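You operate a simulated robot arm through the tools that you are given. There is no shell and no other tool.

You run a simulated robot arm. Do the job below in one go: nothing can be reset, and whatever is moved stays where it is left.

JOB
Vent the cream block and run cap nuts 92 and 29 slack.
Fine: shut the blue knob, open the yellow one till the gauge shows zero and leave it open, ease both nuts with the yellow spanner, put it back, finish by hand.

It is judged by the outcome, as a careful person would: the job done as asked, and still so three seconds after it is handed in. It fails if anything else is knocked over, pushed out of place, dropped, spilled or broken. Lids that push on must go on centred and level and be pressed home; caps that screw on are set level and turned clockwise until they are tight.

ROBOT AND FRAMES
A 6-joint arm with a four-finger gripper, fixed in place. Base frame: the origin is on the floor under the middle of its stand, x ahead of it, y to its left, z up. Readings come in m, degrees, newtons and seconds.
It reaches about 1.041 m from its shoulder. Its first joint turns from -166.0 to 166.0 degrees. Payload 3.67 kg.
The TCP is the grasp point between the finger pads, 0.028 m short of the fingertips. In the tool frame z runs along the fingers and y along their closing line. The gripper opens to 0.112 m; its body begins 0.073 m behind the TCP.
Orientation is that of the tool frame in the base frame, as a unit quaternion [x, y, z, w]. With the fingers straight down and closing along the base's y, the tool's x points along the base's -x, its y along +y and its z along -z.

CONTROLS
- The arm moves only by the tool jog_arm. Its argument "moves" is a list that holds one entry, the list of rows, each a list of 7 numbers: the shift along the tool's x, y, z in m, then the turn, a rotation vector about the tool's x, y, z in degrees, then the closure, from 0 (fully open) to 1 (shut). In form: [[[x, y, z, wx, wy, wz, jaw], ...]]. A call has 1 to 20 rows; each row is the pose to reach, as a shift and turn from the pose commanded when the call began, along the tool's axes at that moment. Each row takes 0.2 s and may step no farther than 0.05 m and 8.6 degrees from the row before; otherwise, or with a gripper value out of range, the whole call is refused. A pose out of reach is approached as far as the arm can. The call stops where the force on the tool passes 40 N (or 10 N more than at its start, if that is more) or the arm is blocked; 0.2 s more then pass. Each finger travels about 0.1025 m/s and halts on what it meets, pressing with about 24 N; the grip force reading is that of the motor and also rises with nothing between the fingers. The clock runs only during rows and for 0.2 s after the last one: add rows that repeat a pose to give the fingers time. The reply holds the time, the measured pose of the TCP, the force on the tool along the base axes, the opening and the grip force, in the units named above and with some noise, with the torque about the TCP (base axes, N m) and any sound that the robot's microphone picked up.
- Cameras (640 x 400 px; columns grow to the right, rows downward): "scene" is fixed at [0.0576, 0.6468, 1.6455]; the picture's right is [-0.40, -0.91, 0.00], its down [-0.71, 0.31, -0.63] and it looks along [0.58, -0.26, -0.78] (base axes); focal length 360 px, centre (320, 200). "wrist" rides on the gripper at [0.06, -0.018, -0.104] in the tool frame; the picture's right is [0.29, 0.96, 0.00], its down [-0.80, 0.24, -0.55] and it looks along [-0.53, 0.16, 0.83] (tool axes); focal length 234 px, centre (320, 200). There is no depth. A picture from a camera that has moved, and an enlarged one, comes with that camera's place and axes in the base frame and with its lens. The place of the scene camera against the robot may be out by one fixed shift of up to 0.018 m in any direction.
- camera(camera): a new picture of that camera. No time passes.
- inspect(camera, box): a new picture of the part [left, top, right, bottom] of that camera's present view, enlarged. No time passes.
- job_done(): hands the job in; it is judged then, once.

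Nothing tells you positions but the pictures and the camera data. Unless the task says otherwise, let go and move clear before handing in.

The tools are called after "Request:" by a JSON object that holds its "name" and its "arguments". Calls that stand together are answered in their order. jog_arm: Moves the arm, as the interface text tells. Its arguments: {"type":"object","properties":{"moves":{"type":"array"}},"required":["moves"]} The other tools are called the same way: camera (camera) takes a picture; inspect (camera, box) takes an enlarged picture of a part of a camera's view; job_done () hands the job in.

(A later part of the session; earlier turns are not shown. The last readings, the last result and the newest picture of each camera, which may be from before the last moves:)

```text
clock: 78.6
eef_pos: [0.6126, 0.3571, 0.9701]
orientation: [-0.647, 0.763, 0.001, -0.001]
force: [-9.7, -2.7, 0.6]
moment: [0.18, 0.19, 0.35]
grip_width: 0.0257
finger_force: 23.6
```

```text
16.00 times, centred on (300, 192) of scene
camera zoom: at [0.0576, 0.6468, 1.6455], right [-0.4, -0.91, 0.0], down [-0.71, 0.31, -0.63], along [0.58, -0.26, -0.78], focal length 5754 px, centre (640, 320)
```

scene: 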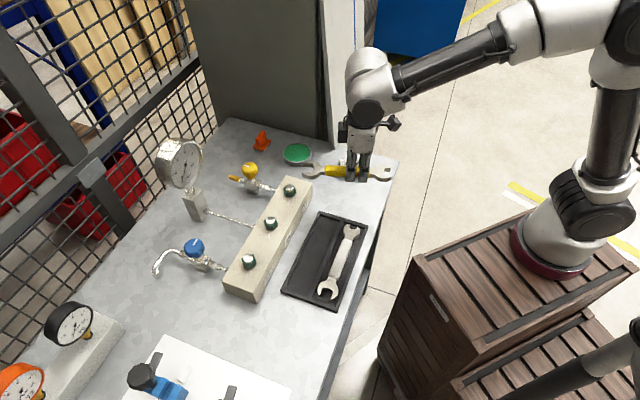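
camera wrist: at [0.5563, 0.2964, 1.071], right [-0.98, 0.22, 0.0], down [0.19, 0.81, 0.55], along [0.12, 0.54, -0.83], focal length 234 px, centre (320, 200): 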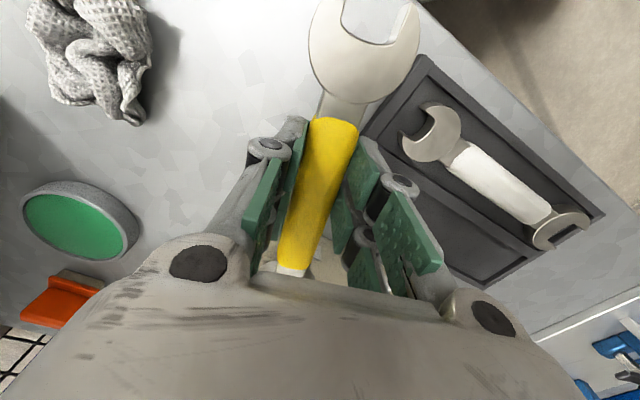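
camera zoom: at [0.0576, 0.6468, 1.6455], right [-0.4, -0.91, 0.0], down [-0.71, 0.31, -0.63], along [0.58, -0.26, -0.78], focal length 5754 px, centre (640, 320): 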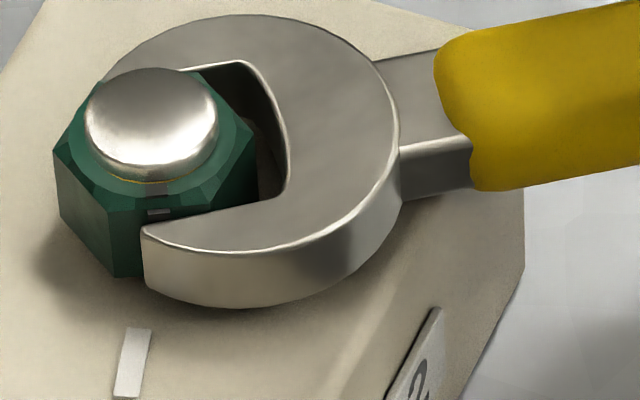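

The nut is turning with the spanner. I continue the stroke.

Request:
{"name": "jog_arm", "arguments": {"moves": [[[-0.0003, -0.0085, 0, 0, 0, -4, 1], [-0.0012, -0.0169, 0, 0, 0, -8, 1], [-0.0027, -0.0253, 0, 0, 0, -12, 1], [-0.0047, -0.0335, 0, 0, 0, -16, 1], [-0.0047, -0.0335, 0, 0, 0, -16, 1]]]}}

Request:
{"name": "inspect", "arguments": {"camera": "scene", "box": [280, 180, 320, 205]}}

Request:
{"name": "inspect", "arguments": {"camera": "scene", "box": [230, 130, 390, 230]}}

```text
clock: 79.8
eef_pos: [0.6484, 0.3564, 0.9695]
orientation: [0.746, -0.666, -0.001, 0.0]
force: [-11.5, -4.3, 1.8]
moment: [0.42, 0.33, 0.74]
grip_width: 0.0258
finger_force: 24.4
```

```text
16.00 times, centred on (300, 192) of scene
camera zoom: at [0.0576, 0.6468, 1.6455], right [-0.4, -0.91, 0.0], down [-0.71, 0.31, -0.63], along [0.58, -0.26, -0.78], focal length 5754 px, centre (640, 320)
```

zoom: 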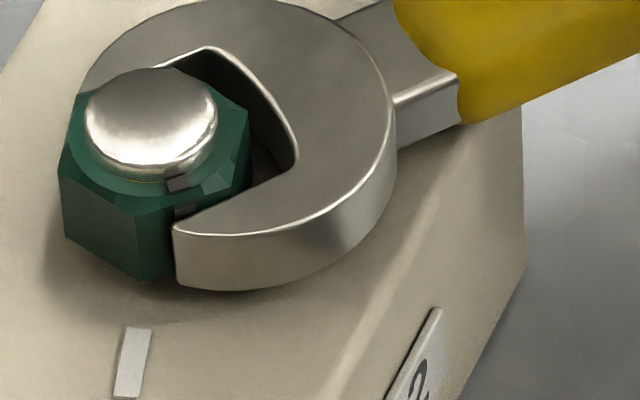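

```text
4.00 times, centred on (310, 180) of scene
camera zoom: at [0.0576, 0.6468, 1.6455], right [-0.4, -0.91, 0.0], down [-0.71, 0.31, -0.63], along [0.58, -0.26, -0.78], focal length 1438 px, centre (360, 280)
```

zoom: 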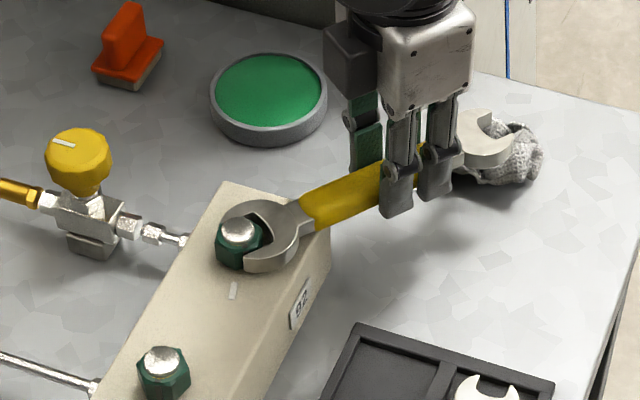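

Nut 92 has turned about 27° with the marker stripe moving clear of the block mark. I continue the stroke another 16°.

Request:
{"name": "jog_arm", "arguments": {"moves": [[[-0.0003, -0.0085, 0, 0, 0, -4, 1], [-0.0012, -0.0169, 0, 0, 0, -8, 1], [-0.0027, -0.0253, 0, 0, 0, -12, 1], [-0.0047, -0.0335, 0, 0, 0, -16, 1], [-0.0047, -0.0335, 0, 0, 0, -16, 1]]]}}

Request:
{"name": "inspect", "arguments": {"camera": "scene", "box": [280, 180, 320, 205]}}

Request:
{"name": "inspect", "arguments": {"camera": "scene", "box": [230, 130, 390, 230]}}

```text
clock: 81.0
eef_pos: [0.6789, 0.3662, 0.9682]
orientation: [0.832, -0.555, -0.001, 0.0]
force: [-7.3, -6.6, -0.7]
moment: [-0.05, 0.27, 0.52]
grip_width: 0.0259
finger_force: 24.1
```

```text
16.00 times, centred on (300, 192) of scene
camera zoom: at [0.0576, 0.6468, 1.6455], right [-0.4, -0.91, 0.0], down [-0.71, 0.31, -0.63], along [0.58, -0.26, -0.78], focal length 5754 px, centre (640, 320)
```

zoom: 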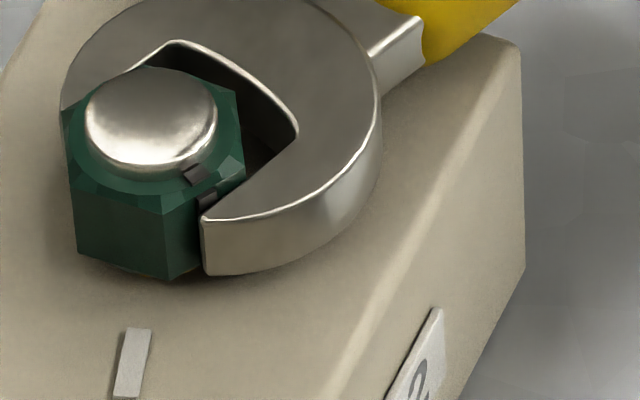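

```text
4.00 times, centred on (310, 180) of scene
camera zoom: at [0.0576, 0.6468, 1.6455], right [-0.4, -0.91, 0.0], down [-0.71, 0.31, -0.63], along [0.58, -0.26, -0.78], focal length 1438 px, centre (360, 280)
```

zoom: 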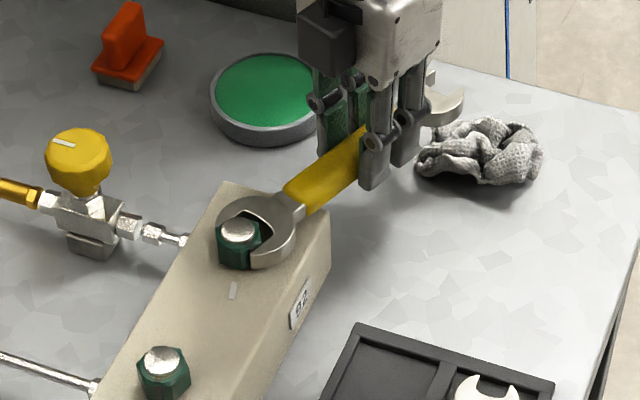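

Nut 92 has turned about 43° and the resistance is falling. I finish this stroke with another 16°.

Request:
{"name": "jog_arm", "arguments": {"moves": [[[-0.0003, -0.0085, 0, 0, 0, -4, 1], [-0.0012, -0.0169, 0, 0, 0, -8, 1], [-0.0027, -0.0253, 0, 0, 0, -12, 1], [-0.0047, -0.0335, 0, 0, 0, -16, 1], [-0.0047, -0.0335, 0, 0, 0, -16, 1]]]}}

Request:
{"name": "inspect", "arguments": {"camera": "scene", "box": [280, 180, 320, 205]}}

Request:
{"name": "inspect", "arguments": {"camera": "scene", "box": [230, 130, 390, 230]}}

```text
clock: 82.2
eef_pos: [0.7087, 0.3819, 0.9693]
orientation: [0.901, -0.433, -0.001, 0.001]
force: [-7.1, -6.7, -2.1]
moment: [-0.18, 0.2, 0.5]
grip_width: 0.026
finger_force: 23.3
```

```text
16.00 times, centred on (300, 192) of scene
camera zoom: at [0.0576, 0.6468, 1.6455], right [-0.4, -0.91, 0.0], down [-0.71, 0.31, -0.63], along [0.58, -0.26, -0.78], focal length 5754 px, centre (640, 320)
```

zoom: 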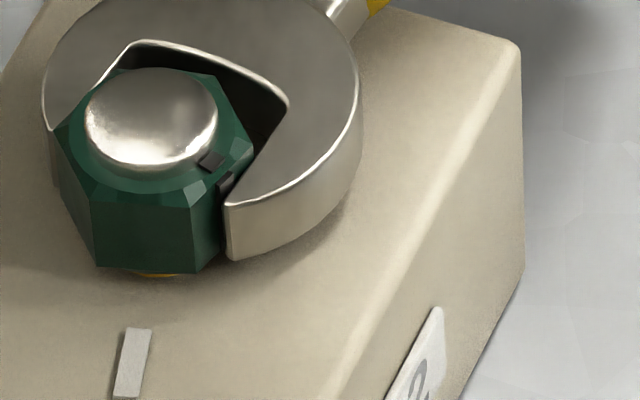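

```text
4.00 times, centred on (310, 180) of scene
camera zoom: at [0.0576, 0.6468, 1.6455], right [-0.4, -0.91, 0.0], down [-0.71, 0.31, -0.63], along [0.58, -0.26, -0.78], focal length 1438 px, centre (360, 280)
```

zoom: 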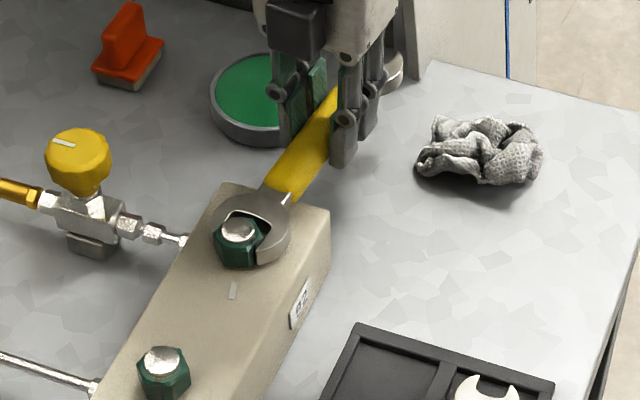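

A yellow collar now shows under nut 92: it has turned about 60° and is lifting. I slide the jaw off, raise the spanner and look at the nut.

Request:
{"name": "jog_arm", "arguments": {"moves": [[[0.005, 0, 0, 0, 0, 0, 1], [0.015, 0, 0, 0, 0, 0, 1], [0.03, 0, 0, 0, 0, 0, 1], [0.045, 0, 0, 0, 0, 0, 1], [0.05, 0, -0.03, 0, 0, 0, 1], [0.05, 0, -0.06, 0, 0, 0, 1], [0.05, 0, -0.06, 0, 0, 0, 1]]]}}

Request:
{"name": "inspect", "arguments": {"camera": "scene", "box": [270, 175, 310, 200]}}

Request:
{"name": "camera", "arguments": {"camera": "scene"}}

```text
clock: 82.7
eef_pos: [0.7118, 0.3794, 0.9688]
orientation: [0.902, -0.432, -0.004, -0.002]
force: [-9.8, 11.2, 0.2]
moment: [0.28, 0.36, 0.0]
grip_width: 0.0257
finger_force: 23.2
stopped in row 2: the force on the tool passed its limit at 50 N (the readings are from after the stop); the commanded pose is now the measured one
```

```text
16.00 times, centred on (290, 188) of scene
camera zoom: at [0.0576, 0.6468, 1.6455], right [-0.4, -0.91, 0.0], down [-0.71, 0.31, -0.63], along [0.58, -0.26, -0.78], focal length 5754 px, centre (800, 400)
```

zoom: 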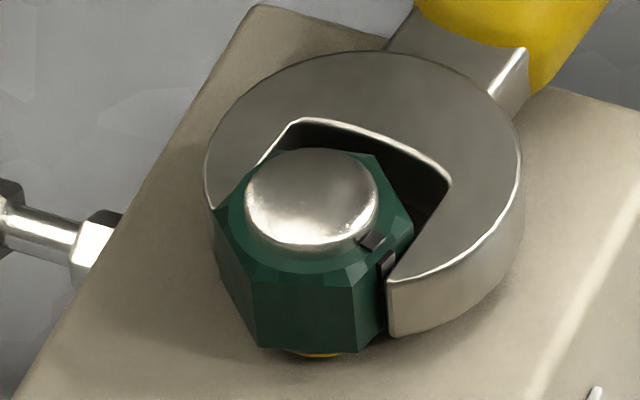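

```text
taken
```

scene: 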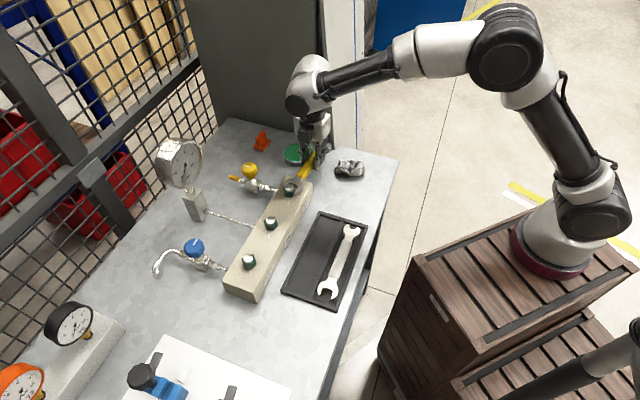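

The jaw is skewed across the flats by its play, so it binds when pulled straight. I turn it back about 8° to free it, then withdraw.

Request:
{"name": "jog_arm", "arguments": {"moves": [[[-0.001, 0.0043, 0, 0, 0, 2, 1], [-0.0013, 0.0086, 0, 0, 0, 4, 1], [-0.0017, 0.0129, 0, 0, 0, 6, 1], [-0.0022, 0.0171, 0, 0, 0, 8, 1], [-0.0022, 0.0171, 0, 0, 0, 8, 1]]]}}

Request:
{"name": "inspect", "arguments": {"camera": "scene", "box": [270, 175, 310, 200]}}

```text
clock: 83.9
eef_pos: [0.6981, 0.368, 0.9692]
orientation: [0.869, -0.494, -0.004, -0.001]
force: [0.3, -0.3, -2.0]
moment: [-0.02, -0.03, -0.01]
grip_width: 0.0259
finger_force: 23.1
```

```text
16.00 times, centred on (290, 188) of scene
camera zoom: at [0.0576, 0.6468, 1.6455], right [-0.4, -0.91, 0.0], down [-0.71, 0.31, -0.63], along [0.58, -0.26, -0.78], focal length 5754 px, centre (800, 400)
```

zoom: 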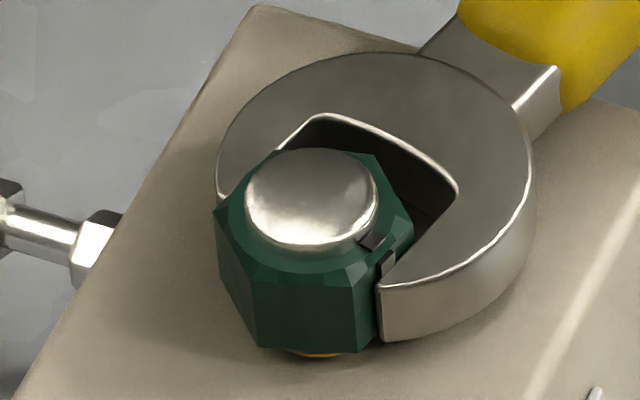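

The jaw is free with no force. I withdraw along the flats and lift.

Request:
{"name": "jog_arm", "arguments": {"moves": [[[0.006, 0, 0, 0, 0, 0, 1], [0.014, 0, 0, 0, 0, 0, 1], [0.026, 0, 0, 0, 0, 0, 1], [0.04, 0, 0, 0, 0, 0, 1], [0.048, 0, -0.02, 0, 0, 0, 1], [0.048, 0, -0.06, 0, 0, 0, 1], [0.048, 0, -0.06, 0, 0, 0, 1]]]}}

Request:
{"name": "inspect", "arguments": {"camera": "scene", "box": [270, 175, 310, 200]}}

Request:
{"name": "inspect", "arguments": {"camera": "scene", "box": [230, 130, 390, 230]}}

```text
clock: 85.5
eef_pos: [0.7237, 0.3274, 1.0285]
orientation: [0.869, -0.495, -0.004, -0.001]
force: [0.2, -0.7, -3.0]
moment: [-0.03, -0.03, -0.02]
grip_width: 0.0259
finger_force: 23.8
```

```text
16.00 times, centred on (290, 188) of scene
camera zoom: at [0.0576, 0.6468, 1.6455], right [-0.4, -0.91, 0.0], down [-0.71, 0.31, -0.63], along [0.58, -0.26, -0.78], focal length 5754 px, centre (800, 400)
```

zoom: 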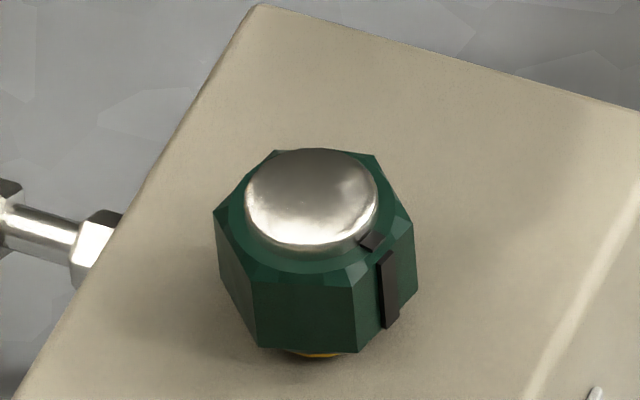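

```text
4.00 times, centred on (310, 180) of scene
camera zoom: at [0.0576, 0.6468, 1.6455], right [-0.4, -0.91, 0.0], down [-0.71, 0.31, -0.63], along [0.58, -0.26, -0.78], focal length 1438 px, centre (360, 280)
```

zoom: 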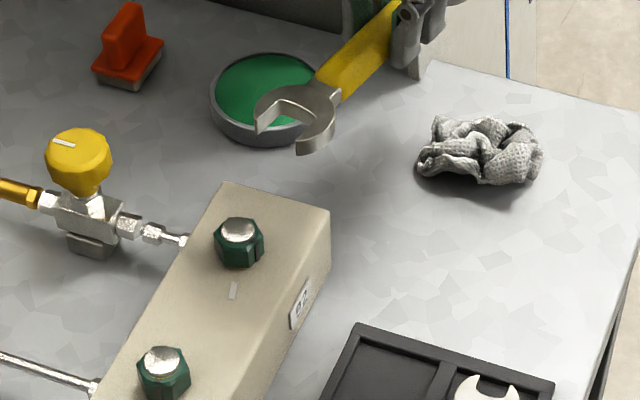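

Nut 92 has turned about 63° and its collar is starting to show. I'll take a second stroke on it: back to the start position with the jaw now at 64°.

Request:
{"name": "jog_arm", "arguments": {"moves": [[[-0.0106, 0.0175, 0, 0.04, 0.05, 7.1, 1], [-0.0211, 0.0349, 0, 0.09, 0.09, 14.2, 1], [-0.0317, 0.0524, 0, 0.13, 0.14, 21.3, 1], [-0.0422, 0.0698, 0, 0.18, 0.18, 28.4, 1], [-0.0528, 0.0873, 0, 0.22, 0.23, 35.5, 1], [-0.0633, 0.1047, 0, 0.26, 0.27, 42.6, 1], [-0.0739, 0.1222, 0, 0.31, 0.32, 49.7, 1], [-0.0844, 0.1396, 0, 0.35, 0.36, 56.8, 1], [-0.0844, 0.1396, 0.03, 0.35, 0.36, 56.8, 1], [-0.0844, 0.1396, 0.058, 0.35, 0.36, 56.8, 1], [-0.0844, 0.1396, 0.058, 0.35, 0.36, 56.8, 1]]]}}

Request:
{"name": "inspect", "arguments": {"camera": "scene", "box": [280, 180, 320, 205]}}

```text
clock: 87.9
eef_pos: [0.5609, 0.3292, 0.9718]
orientation: [-0.529, 0.848, 0.0, 0.001]
force: [-0.6, -0.1, -1.6]
moment: [-0.05, 0.04, 0.02]
grip_width: 0.026
finger_force: 23.7
```

```text
16.00 times, centred on (300, 192) of scene
camera zoom: at [0.0576, 0.6468, 1.6455], right [-0.4, -0.91, 0.0], down [-0.71, 0.31, -0.63], along [0.58, -0.26, -0.78], focal length 5754 px, centre (640, 320)
```

zoom: 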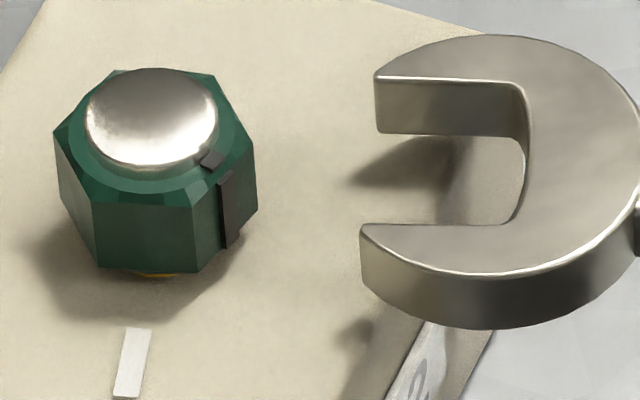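

Alignment looks good to within about half a millimetre. I slide in 30 mm and check.

Request:
{"name": "jog_arm", "arguments": {"moves": [[[-0.008, 0.0003, 0, 0, 0, 0, 1], [-0.016, 0.0003, 0, 0, 0, 0, 1], [-0.024, 0.0003, 0, 0, 0, 0, 1], [-0.03, 0.0003, 0, 0, 0, 0, 1], [-0.03, 0.0003, 0, 0, 0, 0, 1]]]}}

Request:
{"name": "inspect", "arguments": {"camera": "scene", "box": [280, 180, 320, 205]}}

```text
clock: 89.1
eef_pos: [0.5718, 0.3552, 0.9718]
orientation: [-0.529, 0.849, -0.001, 0.001]
force: [-0.2, 0.2, -1.5]
moment: [-0.05, 0.05, 0.0]
grip_width: 0.0258
finger_force: 24.1
```

```text
16.00 times, centred on (300, 192) of scene
camera zoom: at [0.0576, 0.6468, 1.6455], right [-0.4, -0.91, 0.0], down [-0.71, 0.31, -0.63], along [0.58, -0.26, -0.78], focal length 5754 px, centre (640, 320)
```

zoom: 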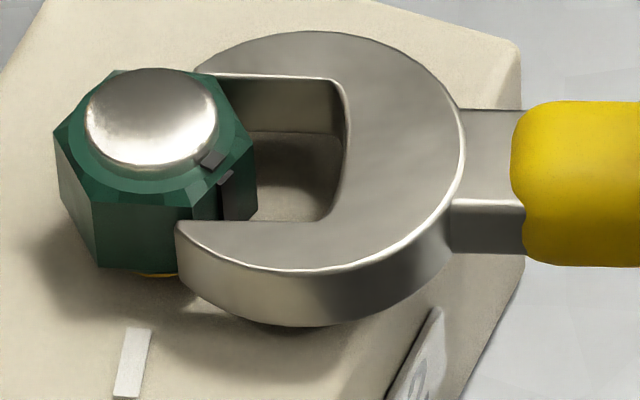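

Clean entry with no force. I seat the jaw and turn through the play and the first part of the stroke.

Request:
{"name": "jog_arm", "arguments": {"moves": [[[-0.006, 0, 0, 0, 0, 0, 1], [-0.013, 0, 0, 0, 0, 0, 1], [-0.0133, -0.0085, 0, 0, 0, -4, 1], [-0.0142, -0.0169, 0, 0, 0, -8, 1], [-0.0157, -0.0253, 0, 0, 0, -12, 1], [-0.0177, -0.0335, 0, 0, 0, -16, 1], [-0.0203, -0.0416, 0, 0, 0, -20, 1], [-0.0235, -0.0495, 0, 0, 0, -24, 1], [-0.0235, -0.0495, 0, 0, 0, -24, 1]]]}}

Request:
{"name": "inspect", "arguments": {"camera": "scene", "box": [280, 180, 320, 205]}}

```text
clock: 91.1
eef_pos: [0.6279, 0.3556, 0.9726]
orientation: [-0.694, 0.72, -0.001, 0.001]
force: [-4.0, 5.3, -0.9]
moment: [0.21, 0.16, -0.14]
grip_width: 0.0257
finger_force: 24.3
```

```text
16.00 times, centred on (300, 192) of scene
camera zoom: at [0.0576, 0.6468, 1.6455], right [-0.4, -0.91, 0.0], down [-0.71, 0.31, -0.63], along [0.58, -0.26, -0.78], focal length 5754 px, centre (640, 320)
```

zoom: 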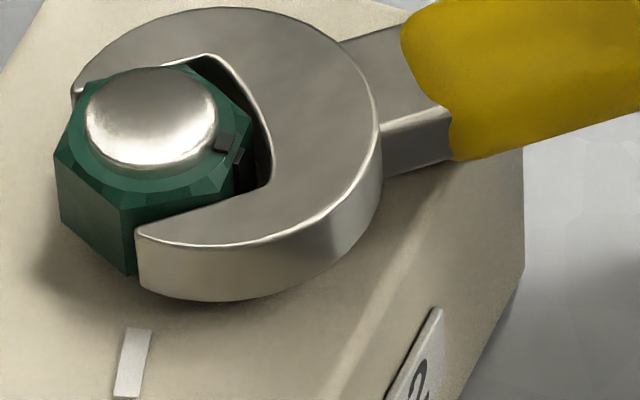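

The nut keeps turning. I complete this second stroke.

Request:
{"name": "jog_arm", "arguments": {"moves": [[[-0.0003, -0.0085, 0, 0, 0, -4, 1], [-0.0012, -0.0169, 0, 0, 0, -8, 1], [-0.0027, -0.0253, 0, 0, 0, -12, 1], [-0.0047, -0.0335, 0, 0, 0, -16, 1], [-0.0073, -0.0416, 0, 0, 0, -20, 1], [-0.0105, -0.0495, 0, 0, 0, -24, 1], [-0.0142, -0.0571, 0, 0, 0, -28, 1], [-0.0185, -0.0645, 0, 0, 0, -32, 1], [-0.0233, -0.0715, 0, 0, 0, -36, 1], [-0.0233, -0.0715, 0, 0, 0, -36, 1]]]}}

Request:
{"name": "inspect", "arguments": {"camera": "scene", "box": [270, 175, 310, 200]}}

Request:
{"name": "inspect", "arguments": {"camera": "scene", "box": [230, 130, 390, 230]}}

```text
clock: 93.3
eef_pos: [0.6992, 0.3757, 0.9726]
orientation: [0.883, -0.47, 0.0, 0.0]
force: [3.1, 1.5, -3.5]
moment: [-0.11, -0.2, -0.48]
grip_width: 0.0257
finger_force: 24.0
```

```text
16.00 times, centred on (290, 188) of scene
camera zoom: at [0.0576, 0.6468, 1.6455], right [-0.4, -0.91, 0.0], down [-0.71, 0.31, -0.63], along [0.58, -0.26, -0.78], focal length 5754 px, centre (800, 400)
```

zoom: 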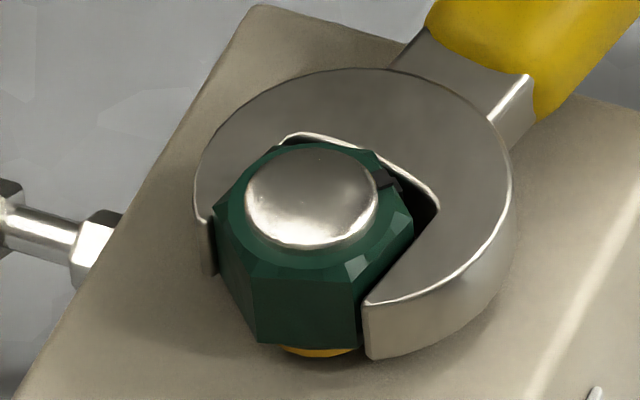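

```text
4.00 times, centred on (310, 180) of scene
camera zoom: at [0.0576, 0.6468, 1.6455], right [-0.4, -0.91, 0.0], down [-0.71, 0.31, -0.63], along [0.58, -0.26, -0.78], focal length 1438 px, centre (360, 280)
```

zoom: 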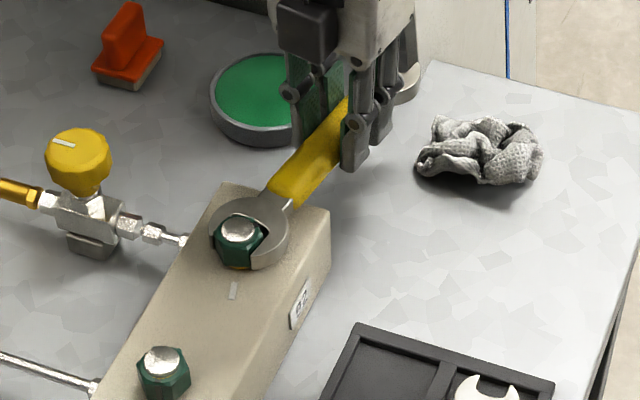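

The resistance on nut 92 has dropped to almost nothing after about 120°, so it is eased. I withdraw the jaw along the flats and lift.

Request:
{"name": "jog_arm", "arguments": {"moves": [[[0.004, 0, 0, 0, 0, 0, 1], [0.01, 0, 0, 0, 0, 0, 1], [0.018, 0, 0, 0, 0, 0, 1], [0.03, 0, 0, 0, 0, 0, 1], [0.045, 0, 0, 0, 0, 0, 1], [0.048, 0, -0.025, 0, 0, 0, 1], [0.048, 0, -0.06, 0, 0, 0, 1], [0.048, 0, -0.06, 0, 0, 0, 1]]]}}

Request:
{"name": "inspect", "arguments": {"camera": "scene", "box": [270, 175, 310, 200]}}

Request:
{"name": "inspect", "arguments": {"camera": "scene", "box": [250, 200, 290, 225]}}

```text
clock: 95.1
eef_pos: [0.7271, 0.3354, 1.0319]
orientation: [0.883, -0.47, 0.001, 0.0]
force: [-0.3, -0.4, -2.8]
moment: [-0.04, -0.02, 0.0]
grip_width: 0.026
finger_force: 24.1
```

```text
16.00 times, centred on (290, 188) of scene
camera zoom: at [0.0576, 0.6468, 1.6455], right [-0.4, -0.91, 0.0], down [-0.71, 0.31, -0.63], along [0.58, -0.26, -0.78], focal length 5754 px, centre (800, 400)
```

zoom: 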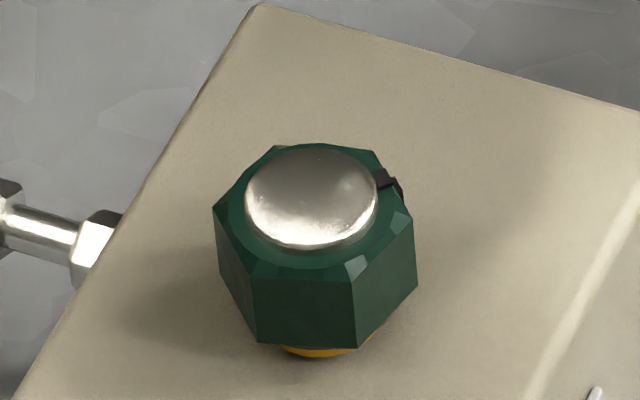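

```text
16.00 times, centred on (270, 212) of scene
camera zoom: at [0.0576, 0.6468, 1.6455], right [-0.4, -0.91, 0.0], down [-0.71, 0.31, -0.63], along [0.58, -0.26, -0.78], focal length 5754 px, centre (1120, 0)
```

zoom: 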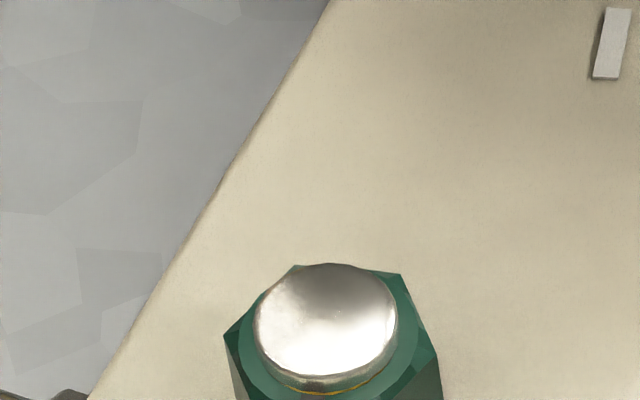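

Nut 92 stands free with its stripe well round. Next is nut 29; I zoom in to get its orientation and position.

Request:
{"name": "inspect", "arguments": {"camera": "scene", "box": [260, 212, 300, 237]}}

Request:
{"name": "camera", "arguments": {"camera": "scene"}}

```text
16.00 times, centred on (280, 224) of scene
camera zoom: at [0.0576, 0.6468, 1.6455], right [-0.4, -0.91, 0.0], down [-0.71, 0.31, -0.63], along [0.58, -0.26, -0.78], focal length 5754 px, centre (960, -192)
```

zoom: 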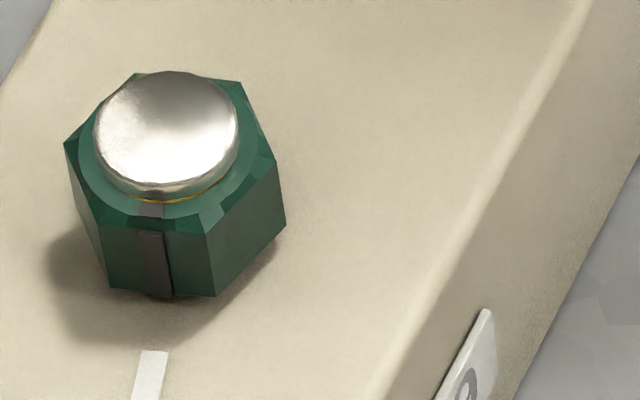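

```text
taken
```

scene: 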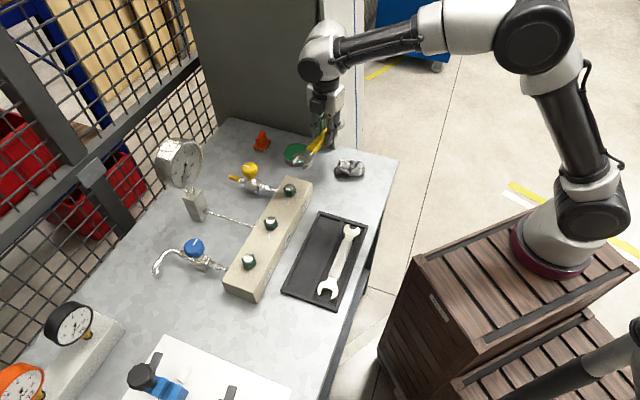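

Nut 29's flats are at about 60.6° as well. I carry the spanner over to its start position short of nut 29, keeping clear of nut 92.

Request:
{"name": "jog_arm", "arguments": {"moves": [[[-0.0228, 0.0187, 0, 0, 0, 7.03, 1], [-0.0456, 0.0373, 0, 0, 0, 14.07, 1], [-0.0684, 0.056, 0, 0, 0, 21.1, 1], [-0.0912, 0.0746, 0, 0, 0, 28.1, 1], [-0.1141, 0.0933, 0, 0, 0, 35.2, 1], [-0.1369, 0.1119, 0, 0, 0, 42.2, 1], [-0.1597, 0.1306, 0, 0, 0, 49.2, 1], [-0.1825, 0.1492, 0, 0, 0, 56.3, 1], [-0.2053, 0.1679, 0, 0, 0, 63.3, 1], [-0.2053, 0.1679, 0.03, 0, 0, 63.3, 1], [-0.2053, 0.1679, 0.06, 0, 0, 63.3, 1], [-0.2053, 0.1679, 0.06, 0, 0, 63.3, 1]]]}}

Request:
{"name": "inspect", "arguments": {"camera": "scene", "box": [260, 212, 300, 237]}}

Request:
{"name": "camera", "arguments": {"camera": "scene"}}

```text
clock: 97.7
eef_pos: [0.4716, 0.412, 0.971]
orientation: [-0.505, 0.863, 0.0, 0.001]
force: [0.4, -0.5, -2.2]
moment: [-0.04, 0.01, 0.0]
grip_width: 0.0258
finger_force: 23.7
```

```text
16.00 times, centred on (280, 224) of scene
camera zoom: at [0.0576, 0.6468, 1.6455], right [-0.4, -0.91, 0.0], down [-0.71, 0.31, -0.63], along [0.58, -0.26, -0.78], focal length 5754 px, centre (960, -192)
```

zoom: 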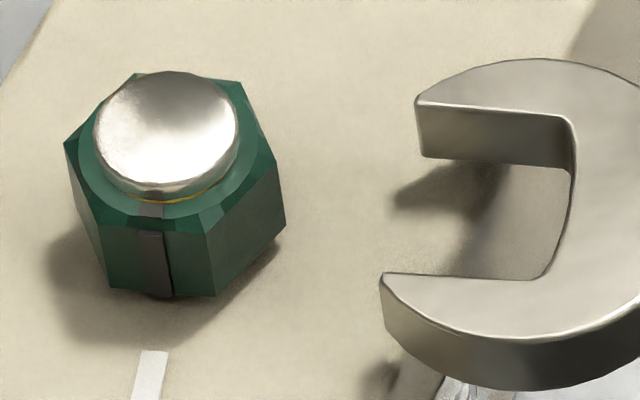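

```text
taken
```

scene: 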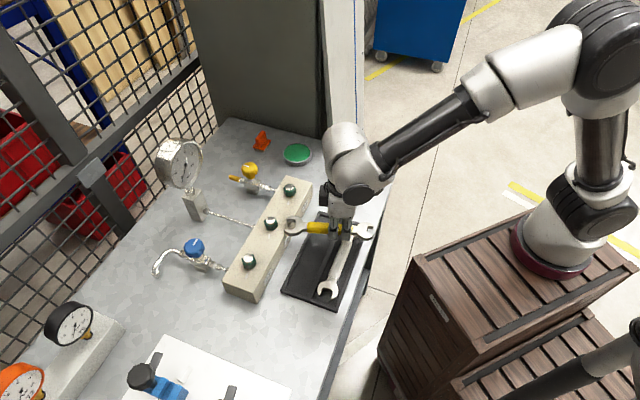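

The jaw needs about 2.2 mm of shift toward the far side. I apply that and slide in 30 mm.

Request:
{"name": "jog_arm", "arguments": {"moves": [[[0, -0.0022, 0, 0, 0, 0, 1], [-0.008, -0.0022, 0, 0, 0, 0, 1], [-0.016, -0.0022, 0, 0, 0, 0, 1], [-0.024, -0.0022, 0, 0, 0, 0, 1], [-0.024, -0.0022, 0, 0, 0, 0, 1]]]}}

Request:
{"name": "inspect", "arguments": {"camera": "scene", "box": [260, 212, 300, 237]}}

```text
clock: 98.9
eef_pos: [0.4861, 0.4321, 0.9712]
orientation: [-0.504, 0.864, -0.001, 0.0]
force: [-0.3, -0.5, -1.9]
moment: [-0.05, 0.05, -0.01]
grip_width: 0.026
finger_force: 24.6
```

```text
16.00 times, centred on (280, 224) of scene
camera zoom: at [0.0576, 0.6468, 1.6455], right [-0.4, -0.91, 0.0], down [-0.71, 0.31, -0.63], along [0.58, -0.26, -0.78], focal length 5754 px, centre (960, -192)
```

zoom: 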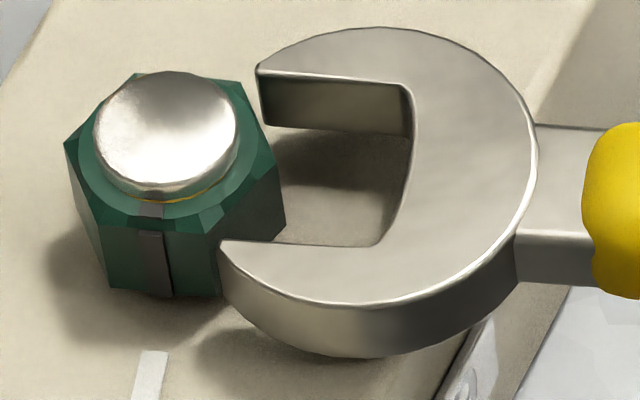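

Request:
{"name": "jog_arm", "arguments": {"moves": [[[0, 0.0009, 0, 0, 0, 0, 1], [-0.004, 0.0009, 0, 0, 0, 0, 1], [-0.009, 0.0009, 0, 0, 0, 0, 1], [-0.009, 0.0009, 0, 0, 0, 0, 1]]]}}

Request:
{"name": "inspect", "arguments": {"camera": "scene", "box": [260, 212, 300, 237]}}

```text
clock: 99.9
eef_pos: [0.4897, 0.4396, 0.9721]
orientation: [-0.504, 0.863, -0.001, 0.001]
force: [-0.5, -0.3, -2.4]
moment: [-0.04, 0.01, 0.01]
grip_width: 0.0261
finger_force: 23.8
```

```text
16.00 times, centred on (280, 224) of scene
camera zoom: at [0.0576, 0.6468, 1.6455], right [-0.4, -0.91, 0.0], down [-0.71, 0.31, -0.63], along [0.58, -0.26, -0.78], focal length 5754 px, centre (960, -192)
```

zoom: 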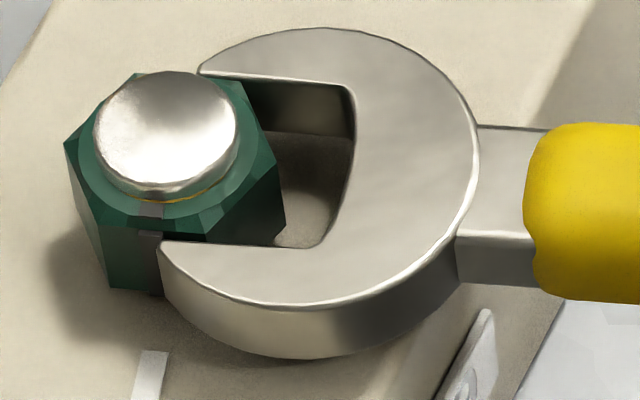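

The prongs straddle nut 29 with no force. I seat the jaw and start turning counter-clockwise.

Request:
{"name": "jog_arm", "arguments": {"moves": [[[-0.004, 0, 0, 0, 0, 0, 1], [-0.0075, 0, 0, 0, 0, 0, 1], [-0.0078, -0.0085, 0, 0, 0, -4, 1], [-0.0087, -0.0169, 0, 0, 0, -8, 1], [-0.0102, -0.0253, 0, 0, 0, -12, 1], [-0.0122, -0.0335, 0, 0, 0, -16, 1], [-0.0122, -0.0335, 0, 0, 0, -16, 1]]]}}

Request:
{"name": "inspect", "arguments": {"camera": "scene", "box": [260, 212, 300, 237]}}

```text
clock: 101.5
eef_pos: [0.5257, 0.4347, 0.9729]
orientation: [-0.62, 0.785, -0.001, 0.0]
force: [-0.1, -0.2, -0.7]
moment: [0.12, -0.01, -0.53]
grip_width: 0.0261
finger_force: 24.0
```

```text
16.00 times, centred on (280, 224) of scene
camera zoom: at [0.0576, 0.6468, 1.6455], right [-0.4, -0.91, 0.0], down [-0.71, 0.31, -0.63], along [0.58, -0.26, -0.78], focal length 5754 px, centre (960, -192)
```

zoom: 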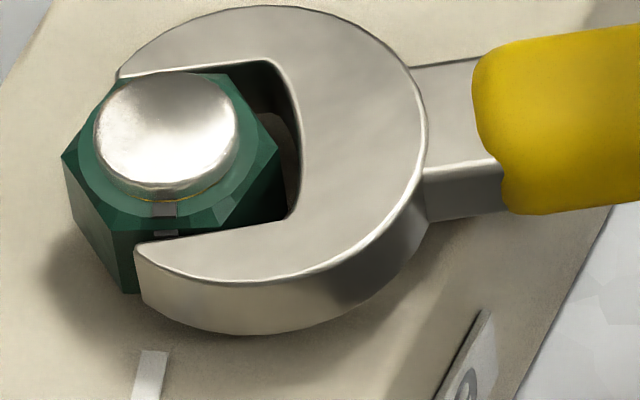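

Nut 29 is starting to turn. I continue the stroke up to the point where the fingers still clear nut 92.

Request:
{"name": "jog_arm", "arguments": {"moves": [[[-0.0003, -0.0085, 0, 0, 0, -4, 1], [-0.0012, -0.0169, 0, 0, 0, -8, 1], [-0.0027, -0.0253, 0, 0, 0, -12, 1], [-0.0047, -0.0335, 0, 0, 0, -16, 1], [-0.0073, -0.0416, 0, 0, 0, -20, 1], [-0.0105, -0.0495, 0, 0, 0, -24, 1], [-0.0142, -0.0571, 0, 0, 0, -28, 1], [-0.0163, -0.0609, 0, 0, 0, -30, 1], [-0.0163, -0.0609, 0, 0, 0, -30, 1]]]}}

Request:
{"name": "inspect", "arguments": {"camera": "scene", "box": [260, 212, 300, 237]}}

Request:
{"name": "inspect", "arguments": {"camera": "scene", "box": [230, 150, 390, 250]}}

```text
clock: 103.5
eef_pos: [0.5887, 0.4346, 0.9723]
orientation: [0.802, -0.598, 0.001, 0.0]
force: [5.7, -10.6, -1.5]
moment: [-0.17, -0.13, -1.01]
grip_width: 0.0262
finger_force: 24.3
```

```text
16.00 times, centred on (280, 224) of scene
camera zoom: at [0.0576, 0.6468, 1.6455], right [-0.4, -0.91, 0.0], down [-0.71, 0.31, -0.63], along [0.58, -0.26, -0.78], focal length 5754 px, centre (960, -192)
```

zoom: 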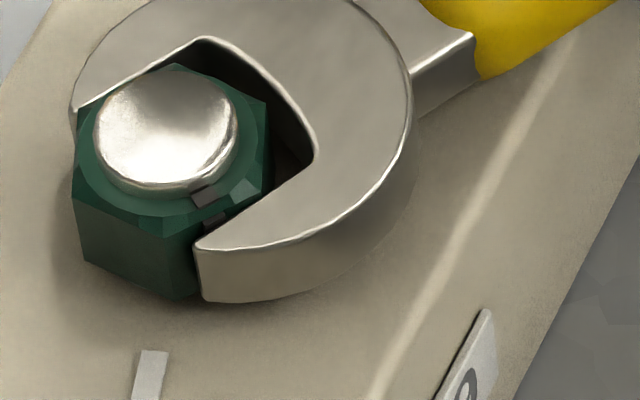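

```text
4.00 times, centred on (310, 200) of scene
camera zoom: at [0.0576, 0.6468, 1.6455], right [-0.4, -0.91, 0.0], down [-0.71, 0.31, -0.63], along [0.58, -0.26, -0.78], focal length 1438 px, centre (360, 200)
```

zoom: 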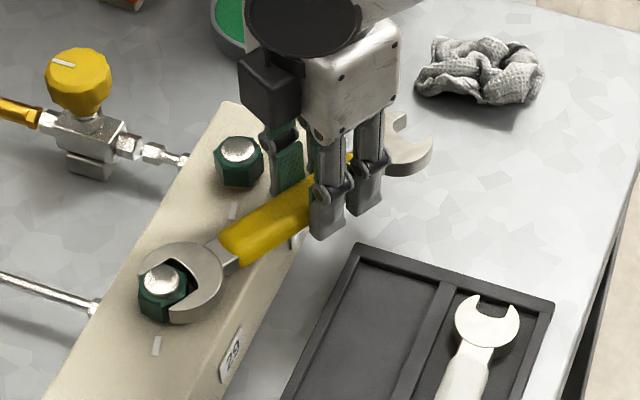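

Nut 29 has turned about 41°. I ease back 5° to free the jaw, withdraw it and lift.

Request:
{"name": "jog_arm", "arguments": {"moves": [[[-0.0001, 0.0055, 0, 0, 0, 2.6, 1], [-0.0005, 0.011, 0, 0, 0, 5.2, 1], [-0.0005, 0.011, 0, 0, 0, 5.2, 1], [0.0045, 0.0115, 0, 0, 0, 5.2, 1], [0.0095, 0.0119, 0, 0, 0, 5.2, 1], [0.0195, 0.0128, 0, 0, 0, 5.2, 1], [0.0315, 0.0139, 0, 0, 0, 5.2, 1], [0.0443, 0.0151, 0, 0, 0, 5.2, 1], [0.0463, 0.0153, -0.03, 0, 0, 5.2, 1], [0.0463, 0.0153, -0.06, 0, 0, 5.2, 1], [0.0463, 0.0153, -0.06, 0, 0, 5.2, 1]]]}}

Request:
{"name": "inspect", "arguments": {"camera": "scene", "box": [260, 212, 300, 237]}}

```text
clock: 105.9
eef_pos: [0.5866, 0.3886, 1.0337]
orientation: [0.774, -0.633, -0.001, -0.001]
force: [-0.3, -0.2, -3.1]
moment: [-0.06, -0.01, 0.01]
grip_width: 0.0259
finger_force: 23.8
```

```text
16.00 times, centred on (280, 224) of scene
camera zoom: at [0.0576, 0.6468, 1.6455], right [-0.4, -0.91, 0.0], down [-0.71, 0.31, -0.63], along [0.58, -0.26, -0.78], focal length 5754 px, centre (960, -192)
```

zoom: 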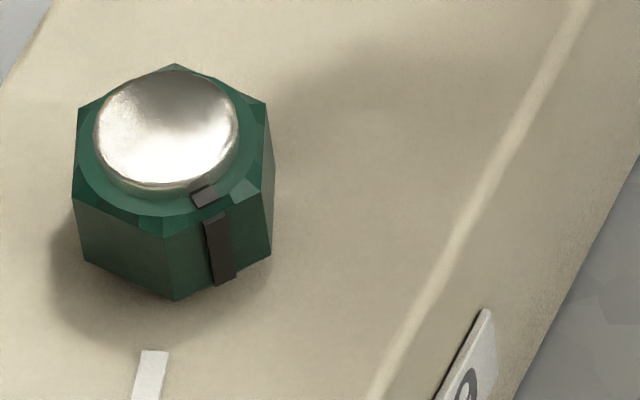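

The jaw came off cleanly; nut 29 has turned about 41°. I return for a second stroke with the jaw at 41°.

Request:
{"name": "jog_arm", "arguments": {"moves": [[[-0.0106, 0.0181, 0, 0, 0, 7.525, 1], [-0.0211, 0.0361, 0, 0, 0, 15.05, 1], [-0.0317, 0.0542, 0, 0, 0, 22.6, 1], [-0.0422, 0.0723, 0, 0, 0, 30.1, 1], [-0.0528, 0.0903, 0, 0, 0, 37.6, 1], [-0.0633, 0.1084, 0, 0, 0, 45.2, 1], [-0.0739, 0.1264, 0, 0, 0, 52.7, 1], [-0.0844, 0.1445, 0, 0, 0, 60.2, 1], [-0.0844, 0.1445, 0.03, 0, 0, 60.2, 1], [-0.0844, 0.1445, 0.061, 0, 0, 60.2, 1], [-0.0844, 0.1445, 0.061, 0, 0, 60.2, 1]]]}}

Request:
{"name": "inspect", "arguments": {"camera": "scene", "box": [260, 212, 300, 237]}}

Request:
{"name": "inspect", "arguments": {"camera": "scene", "box": [230, 170, 390, 270]}}

```text
clock: 108.3
eef_pos: [0.4294, 0.4412, 0.9714]
orientation: [-0.352, 0.936, -0.001, 0.001]
force: [-0.6, -0.3, -2.7]
moment: [-0.04, 0.03, 0.02]
grip_width: 0.0258
finger_force: 24.1
```

```text
16.00 times, centred on (280, 224) of scene
camera zoom: at [0.0576, 0.6468, 1.6455], right [-0.4, -0.91, 0.0], down [-0.71, 0.31, -0.63], along [0.58, -0.26, -0.78], focal length 5754 px, centre (960, -192)
```

zoom: 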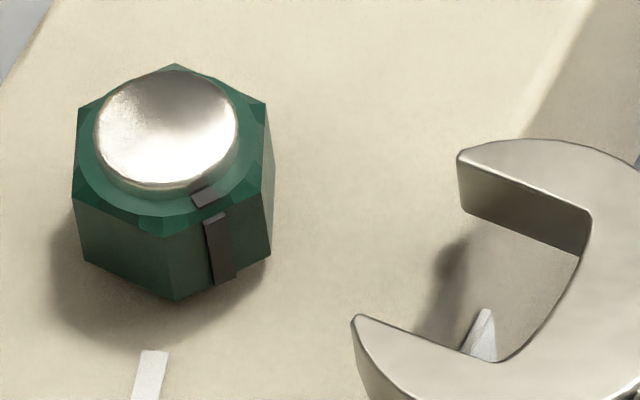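

```text
4.00 times, centred on (310, 220) of scene
camera zoom: at [0.0576, 0.6468, 1.6455], right [-0.4, -0.91, 0.0], down [-0.71, 0.31, -0.63], along [0.58, -0.26, -0.78], focal length 1438 px, centre (360, 120)
```

zoom: 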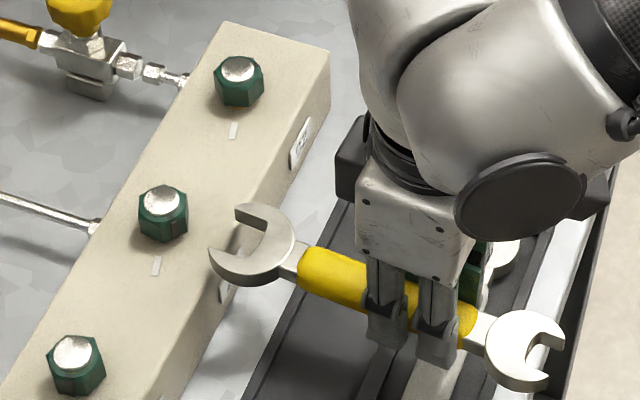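

Visible and nearly aligned; I shift 1.1 mm and slide in 24 mm.

Request:
{"name": "jog_arm", "arguments": {"moves": [[[0, 0.0011, 0, 0, 0, 0, 1], [-0.008, 0.0011, 0, 0, 0, 0, 1], [-0.016, 0.0011, 0, 0, 0, 0, 1], [-0.024, 0.0011, 0, 0, 0, 0, 1], [-0.024, 0.0011, 0, 0, 0, 0, 1]]]}}

Request:
{"name": "inspect", "arguments": {"camera": "scene", "box": [260, 212, 300, 237]}}

```text
clock: 109.5
eef_pos: [0.4456, 0.4586, 0.9704]
orientation: [-0.353, 0.936, 0.0, 0.002]
force: [-0.2, -1.2, -1.5]
moment: [0.0, 0.08, -0.01]
grip_width: 0.026
finger_force: 24.0
```

```text
16.00 times, centred on (280, 224) of scene
camera zoom: at [0.0576, 0.6468, 1.6455], right [-0.4, -0.91, 0.0], down [-0.71, 0.31, -0.63], along [0.58, -0.26, -0.78], focal length 5754 px, centre (960, -192)
```

zoom: 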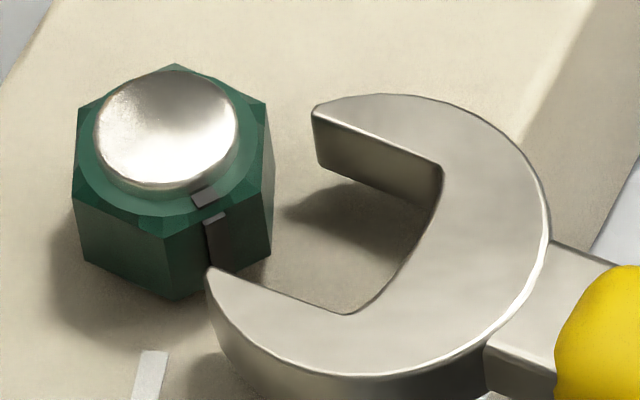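

Centred to about a quarter millimetre. I slide on and seat the jaw.

Request:
{"name": "jog_arm", "arguments": {"moves": [[[-0.005, 0, 0, 0, 0, 0, 1], [-0.01, 0, 0, 0, 0, 0, 1], [-0.015, 0, 0, 0, 0, 0, 1], [-0.019, 0, 0, 0, 0, 0, 1], [-0.019, 0, 0, 0, 0, 0, 1]]]}}

Request:
{"name": "inspect", "arguments": {"camera": "scene", "box": [260, 212, 300, 237]}}

```text
clock: 110.7
eef_pos: [0.4603, 0.4719, 0.971]
orientation: [-0.351, 0.936, 0.0, 0.001]
force: [-2.9, 2.0, -2.4]
moment: [-0.03, 0.08, 0.43]
grip_width: 0.0258
finger_force: 24.3
```

```text
16.00 times, centred on (280, 224) of scene
camera zoom: at [0.0576, 0.6468, 1.6455], right [-0.4, -0.91, 0.0], down [-0.71, 0.31, -0.63], along [0.58, -0.26, -0.78], focal length 5754 px, centre (960, -192)
```

zoom: 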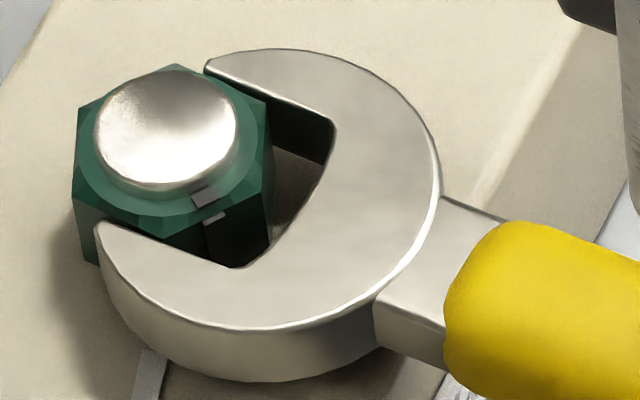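

The jaw is seated on nut 29. I make the first half of the second stroke.

Request:
{"name": "jog_arm", "arguments": {"moves": [[[-0.0003, -0.0085, 0, 0, 0, -4, 1], [-0.0012, -0.0169, 0, 0, 0, -8, 1], [-0.0027, -0.0253, 0, 0, 0, -12, 1], [-0.0047, -0.0335, 0, 0, 0, -16, 1], [-0.0073, -0.0416, 0, 0, 0, -20, 1], [-0.0105, -0.0495, 0, 0, 0, -24, 1], [-0.0142, -0.0571, 0, 0, 0, -28, 1], [-0.0185, -0.0645, 0, 0, 0, -32, 1], [-0.0185, -0.0645, 0, 0, 0, -32, 1]]]}}

Request:
{"name": "inspect", "arguments": {"camera": "scene", "box": [260, 212, 300, 237]}}

```text
clock: 112.7
eef_pos: [0.5167, 0.4345, 0.9716]
orientation: [-0.597, 0.802, -0.001, 0.0]
force: [1.2, -3.3, -4.4]
moment: [-0.27, 0.15, -0.8]
grip_width: 0.026
finger_force: 23.7
```

```text
16.00 times, centred on (280, 224) of scene
camera zoom: at [0.0576, 0.6468, 1.6455], right [-0.4, -0.91, 0.0], down [-0.71, 0.31, -0.63], along [0.58, -0.26, -0.78], focal length 5754 px, centre (960, -192)
```

zoom: 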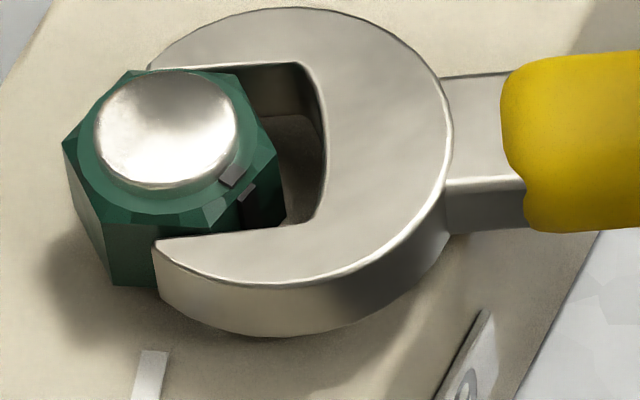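

Request:
{"name": "jog_arm", "arguments": {"moves": [[[-0.0023, -0.0085, 0, 0, 0, -4, 1], [-0.0037, -0.0169, 0, 0, 0, -8, 1], [-0.0052, -0.0253, 0, 0, 0, -12, 1], [-0.0072, -0.0335, 0, 0, 0, -16, 1], [-0.0098, -0.0416, 0, 0, 0, -20, 1], [-0.013, -0.0495, 0, 0, 0, -24, 1], [-0.0167, -0.0571, 0, 0, 0, -28, 1], [-0.021, -0.0645, 0, 0, 0, -32, 1], [-0.021, -0.0645, 0, 0, 0, -32, 1]]]}}

Request:
{"name": "inspect", "arguments": {"camera": "scene", "box": [260, 212, 300, 237]}}

Request:
{"name": "inspect", "arguments": {"camera": "scene", "box": [230, 150, 390, 250]}}

```text
clock: 114.7
eef_pos: [0.5858, 0.4356, 0.9709]
orientation: [0.794, -0.608, 0.0, 0.0]
force: [16.8, -25.6, -4.9]
moment: [-0.63, -0.41, -1.19]
grip_width: 0.0263
finger_force: 24.2
```

```text
16.00 times, centred on (280, 224) of scene
camera zoom: at [0.0576, 0.6468, 1.6455], right [-0.4, -0.91, 0.0], down [-0.71, 0.31, -0.63], along [0.58, -0.26, -0.78], focal length 5754 px, centre (960, -192)
```

zoom: 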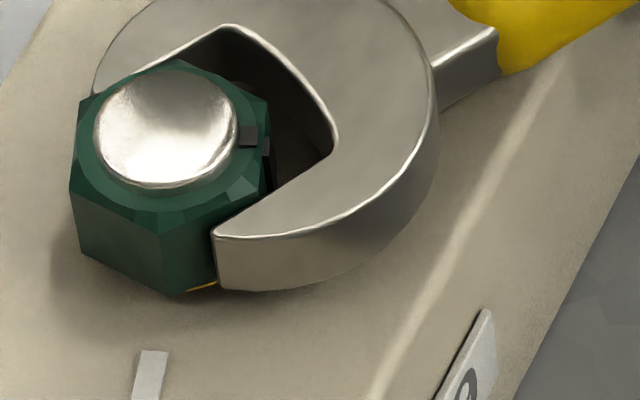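

```text
4.00 times, centred on (310, 200) of scene
camera zoom: at [0.0576, 0.6468, 1.6455], right [-0.4, -0.91, 0.0], down [-0.71, 0.31, -0.63], along [0.58, -0.26, -0.78], focal length 1438 px, centre (360, 200)
```

zoom: 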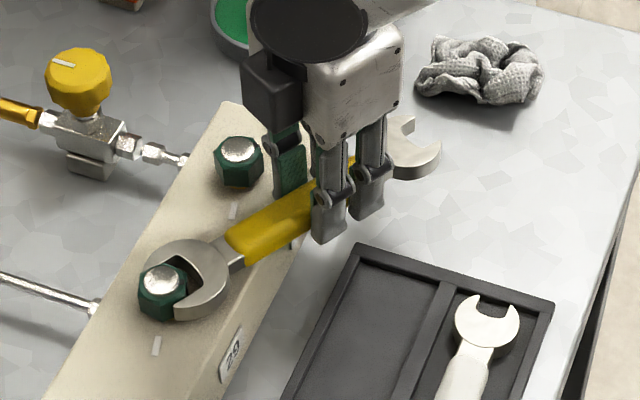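

Nut 29 has turned about 98° and the torque about it is now near zero. I ease back 6°, withdraw and check.

Request:
{"name": "jog_arm", "arguments": {"moves": [[[0.001, 0.0045, 0, 0, 0, 2, 1], [0.001, 0.009, 0, 0, 0, 4, 1], [0.0008, 0.0135, 0, 0, 0, 6.4, 1], [0.0008, 0.0135, 0, 0, 0, 6.4, 1]]]}}

Request:
{"name": "inspect", "arguments": {"camera": "scene", "box": [260, 212, 300, 237]}}

```text
clock: 115.7
eef_pos: [0.5702, 0.4326, 0.9714]
orientation: [0.759, -0.651, 0.001, -0.002]
force: [6.0, 2.9, 1.4]
moment: [0.45, -0.15, -0.78]
grip_width: 0.0261
finger_force: 23.8
```

```text
16.00 times, centred on (280, 224) of scene
camera zoom: at [0.0576, 0.6468, 1.6455], right [-0.4, -0.91, 0.0], down [-0.71, 0.31, -0.63], along [0.58, -0.26, -0.78], focal length 5754 px, centre (960, -192)
```

zoom: 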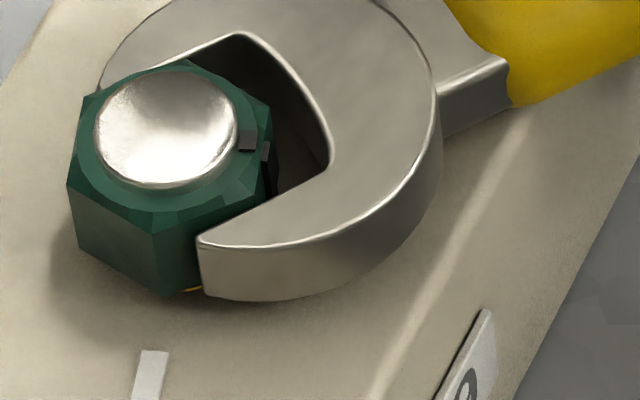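

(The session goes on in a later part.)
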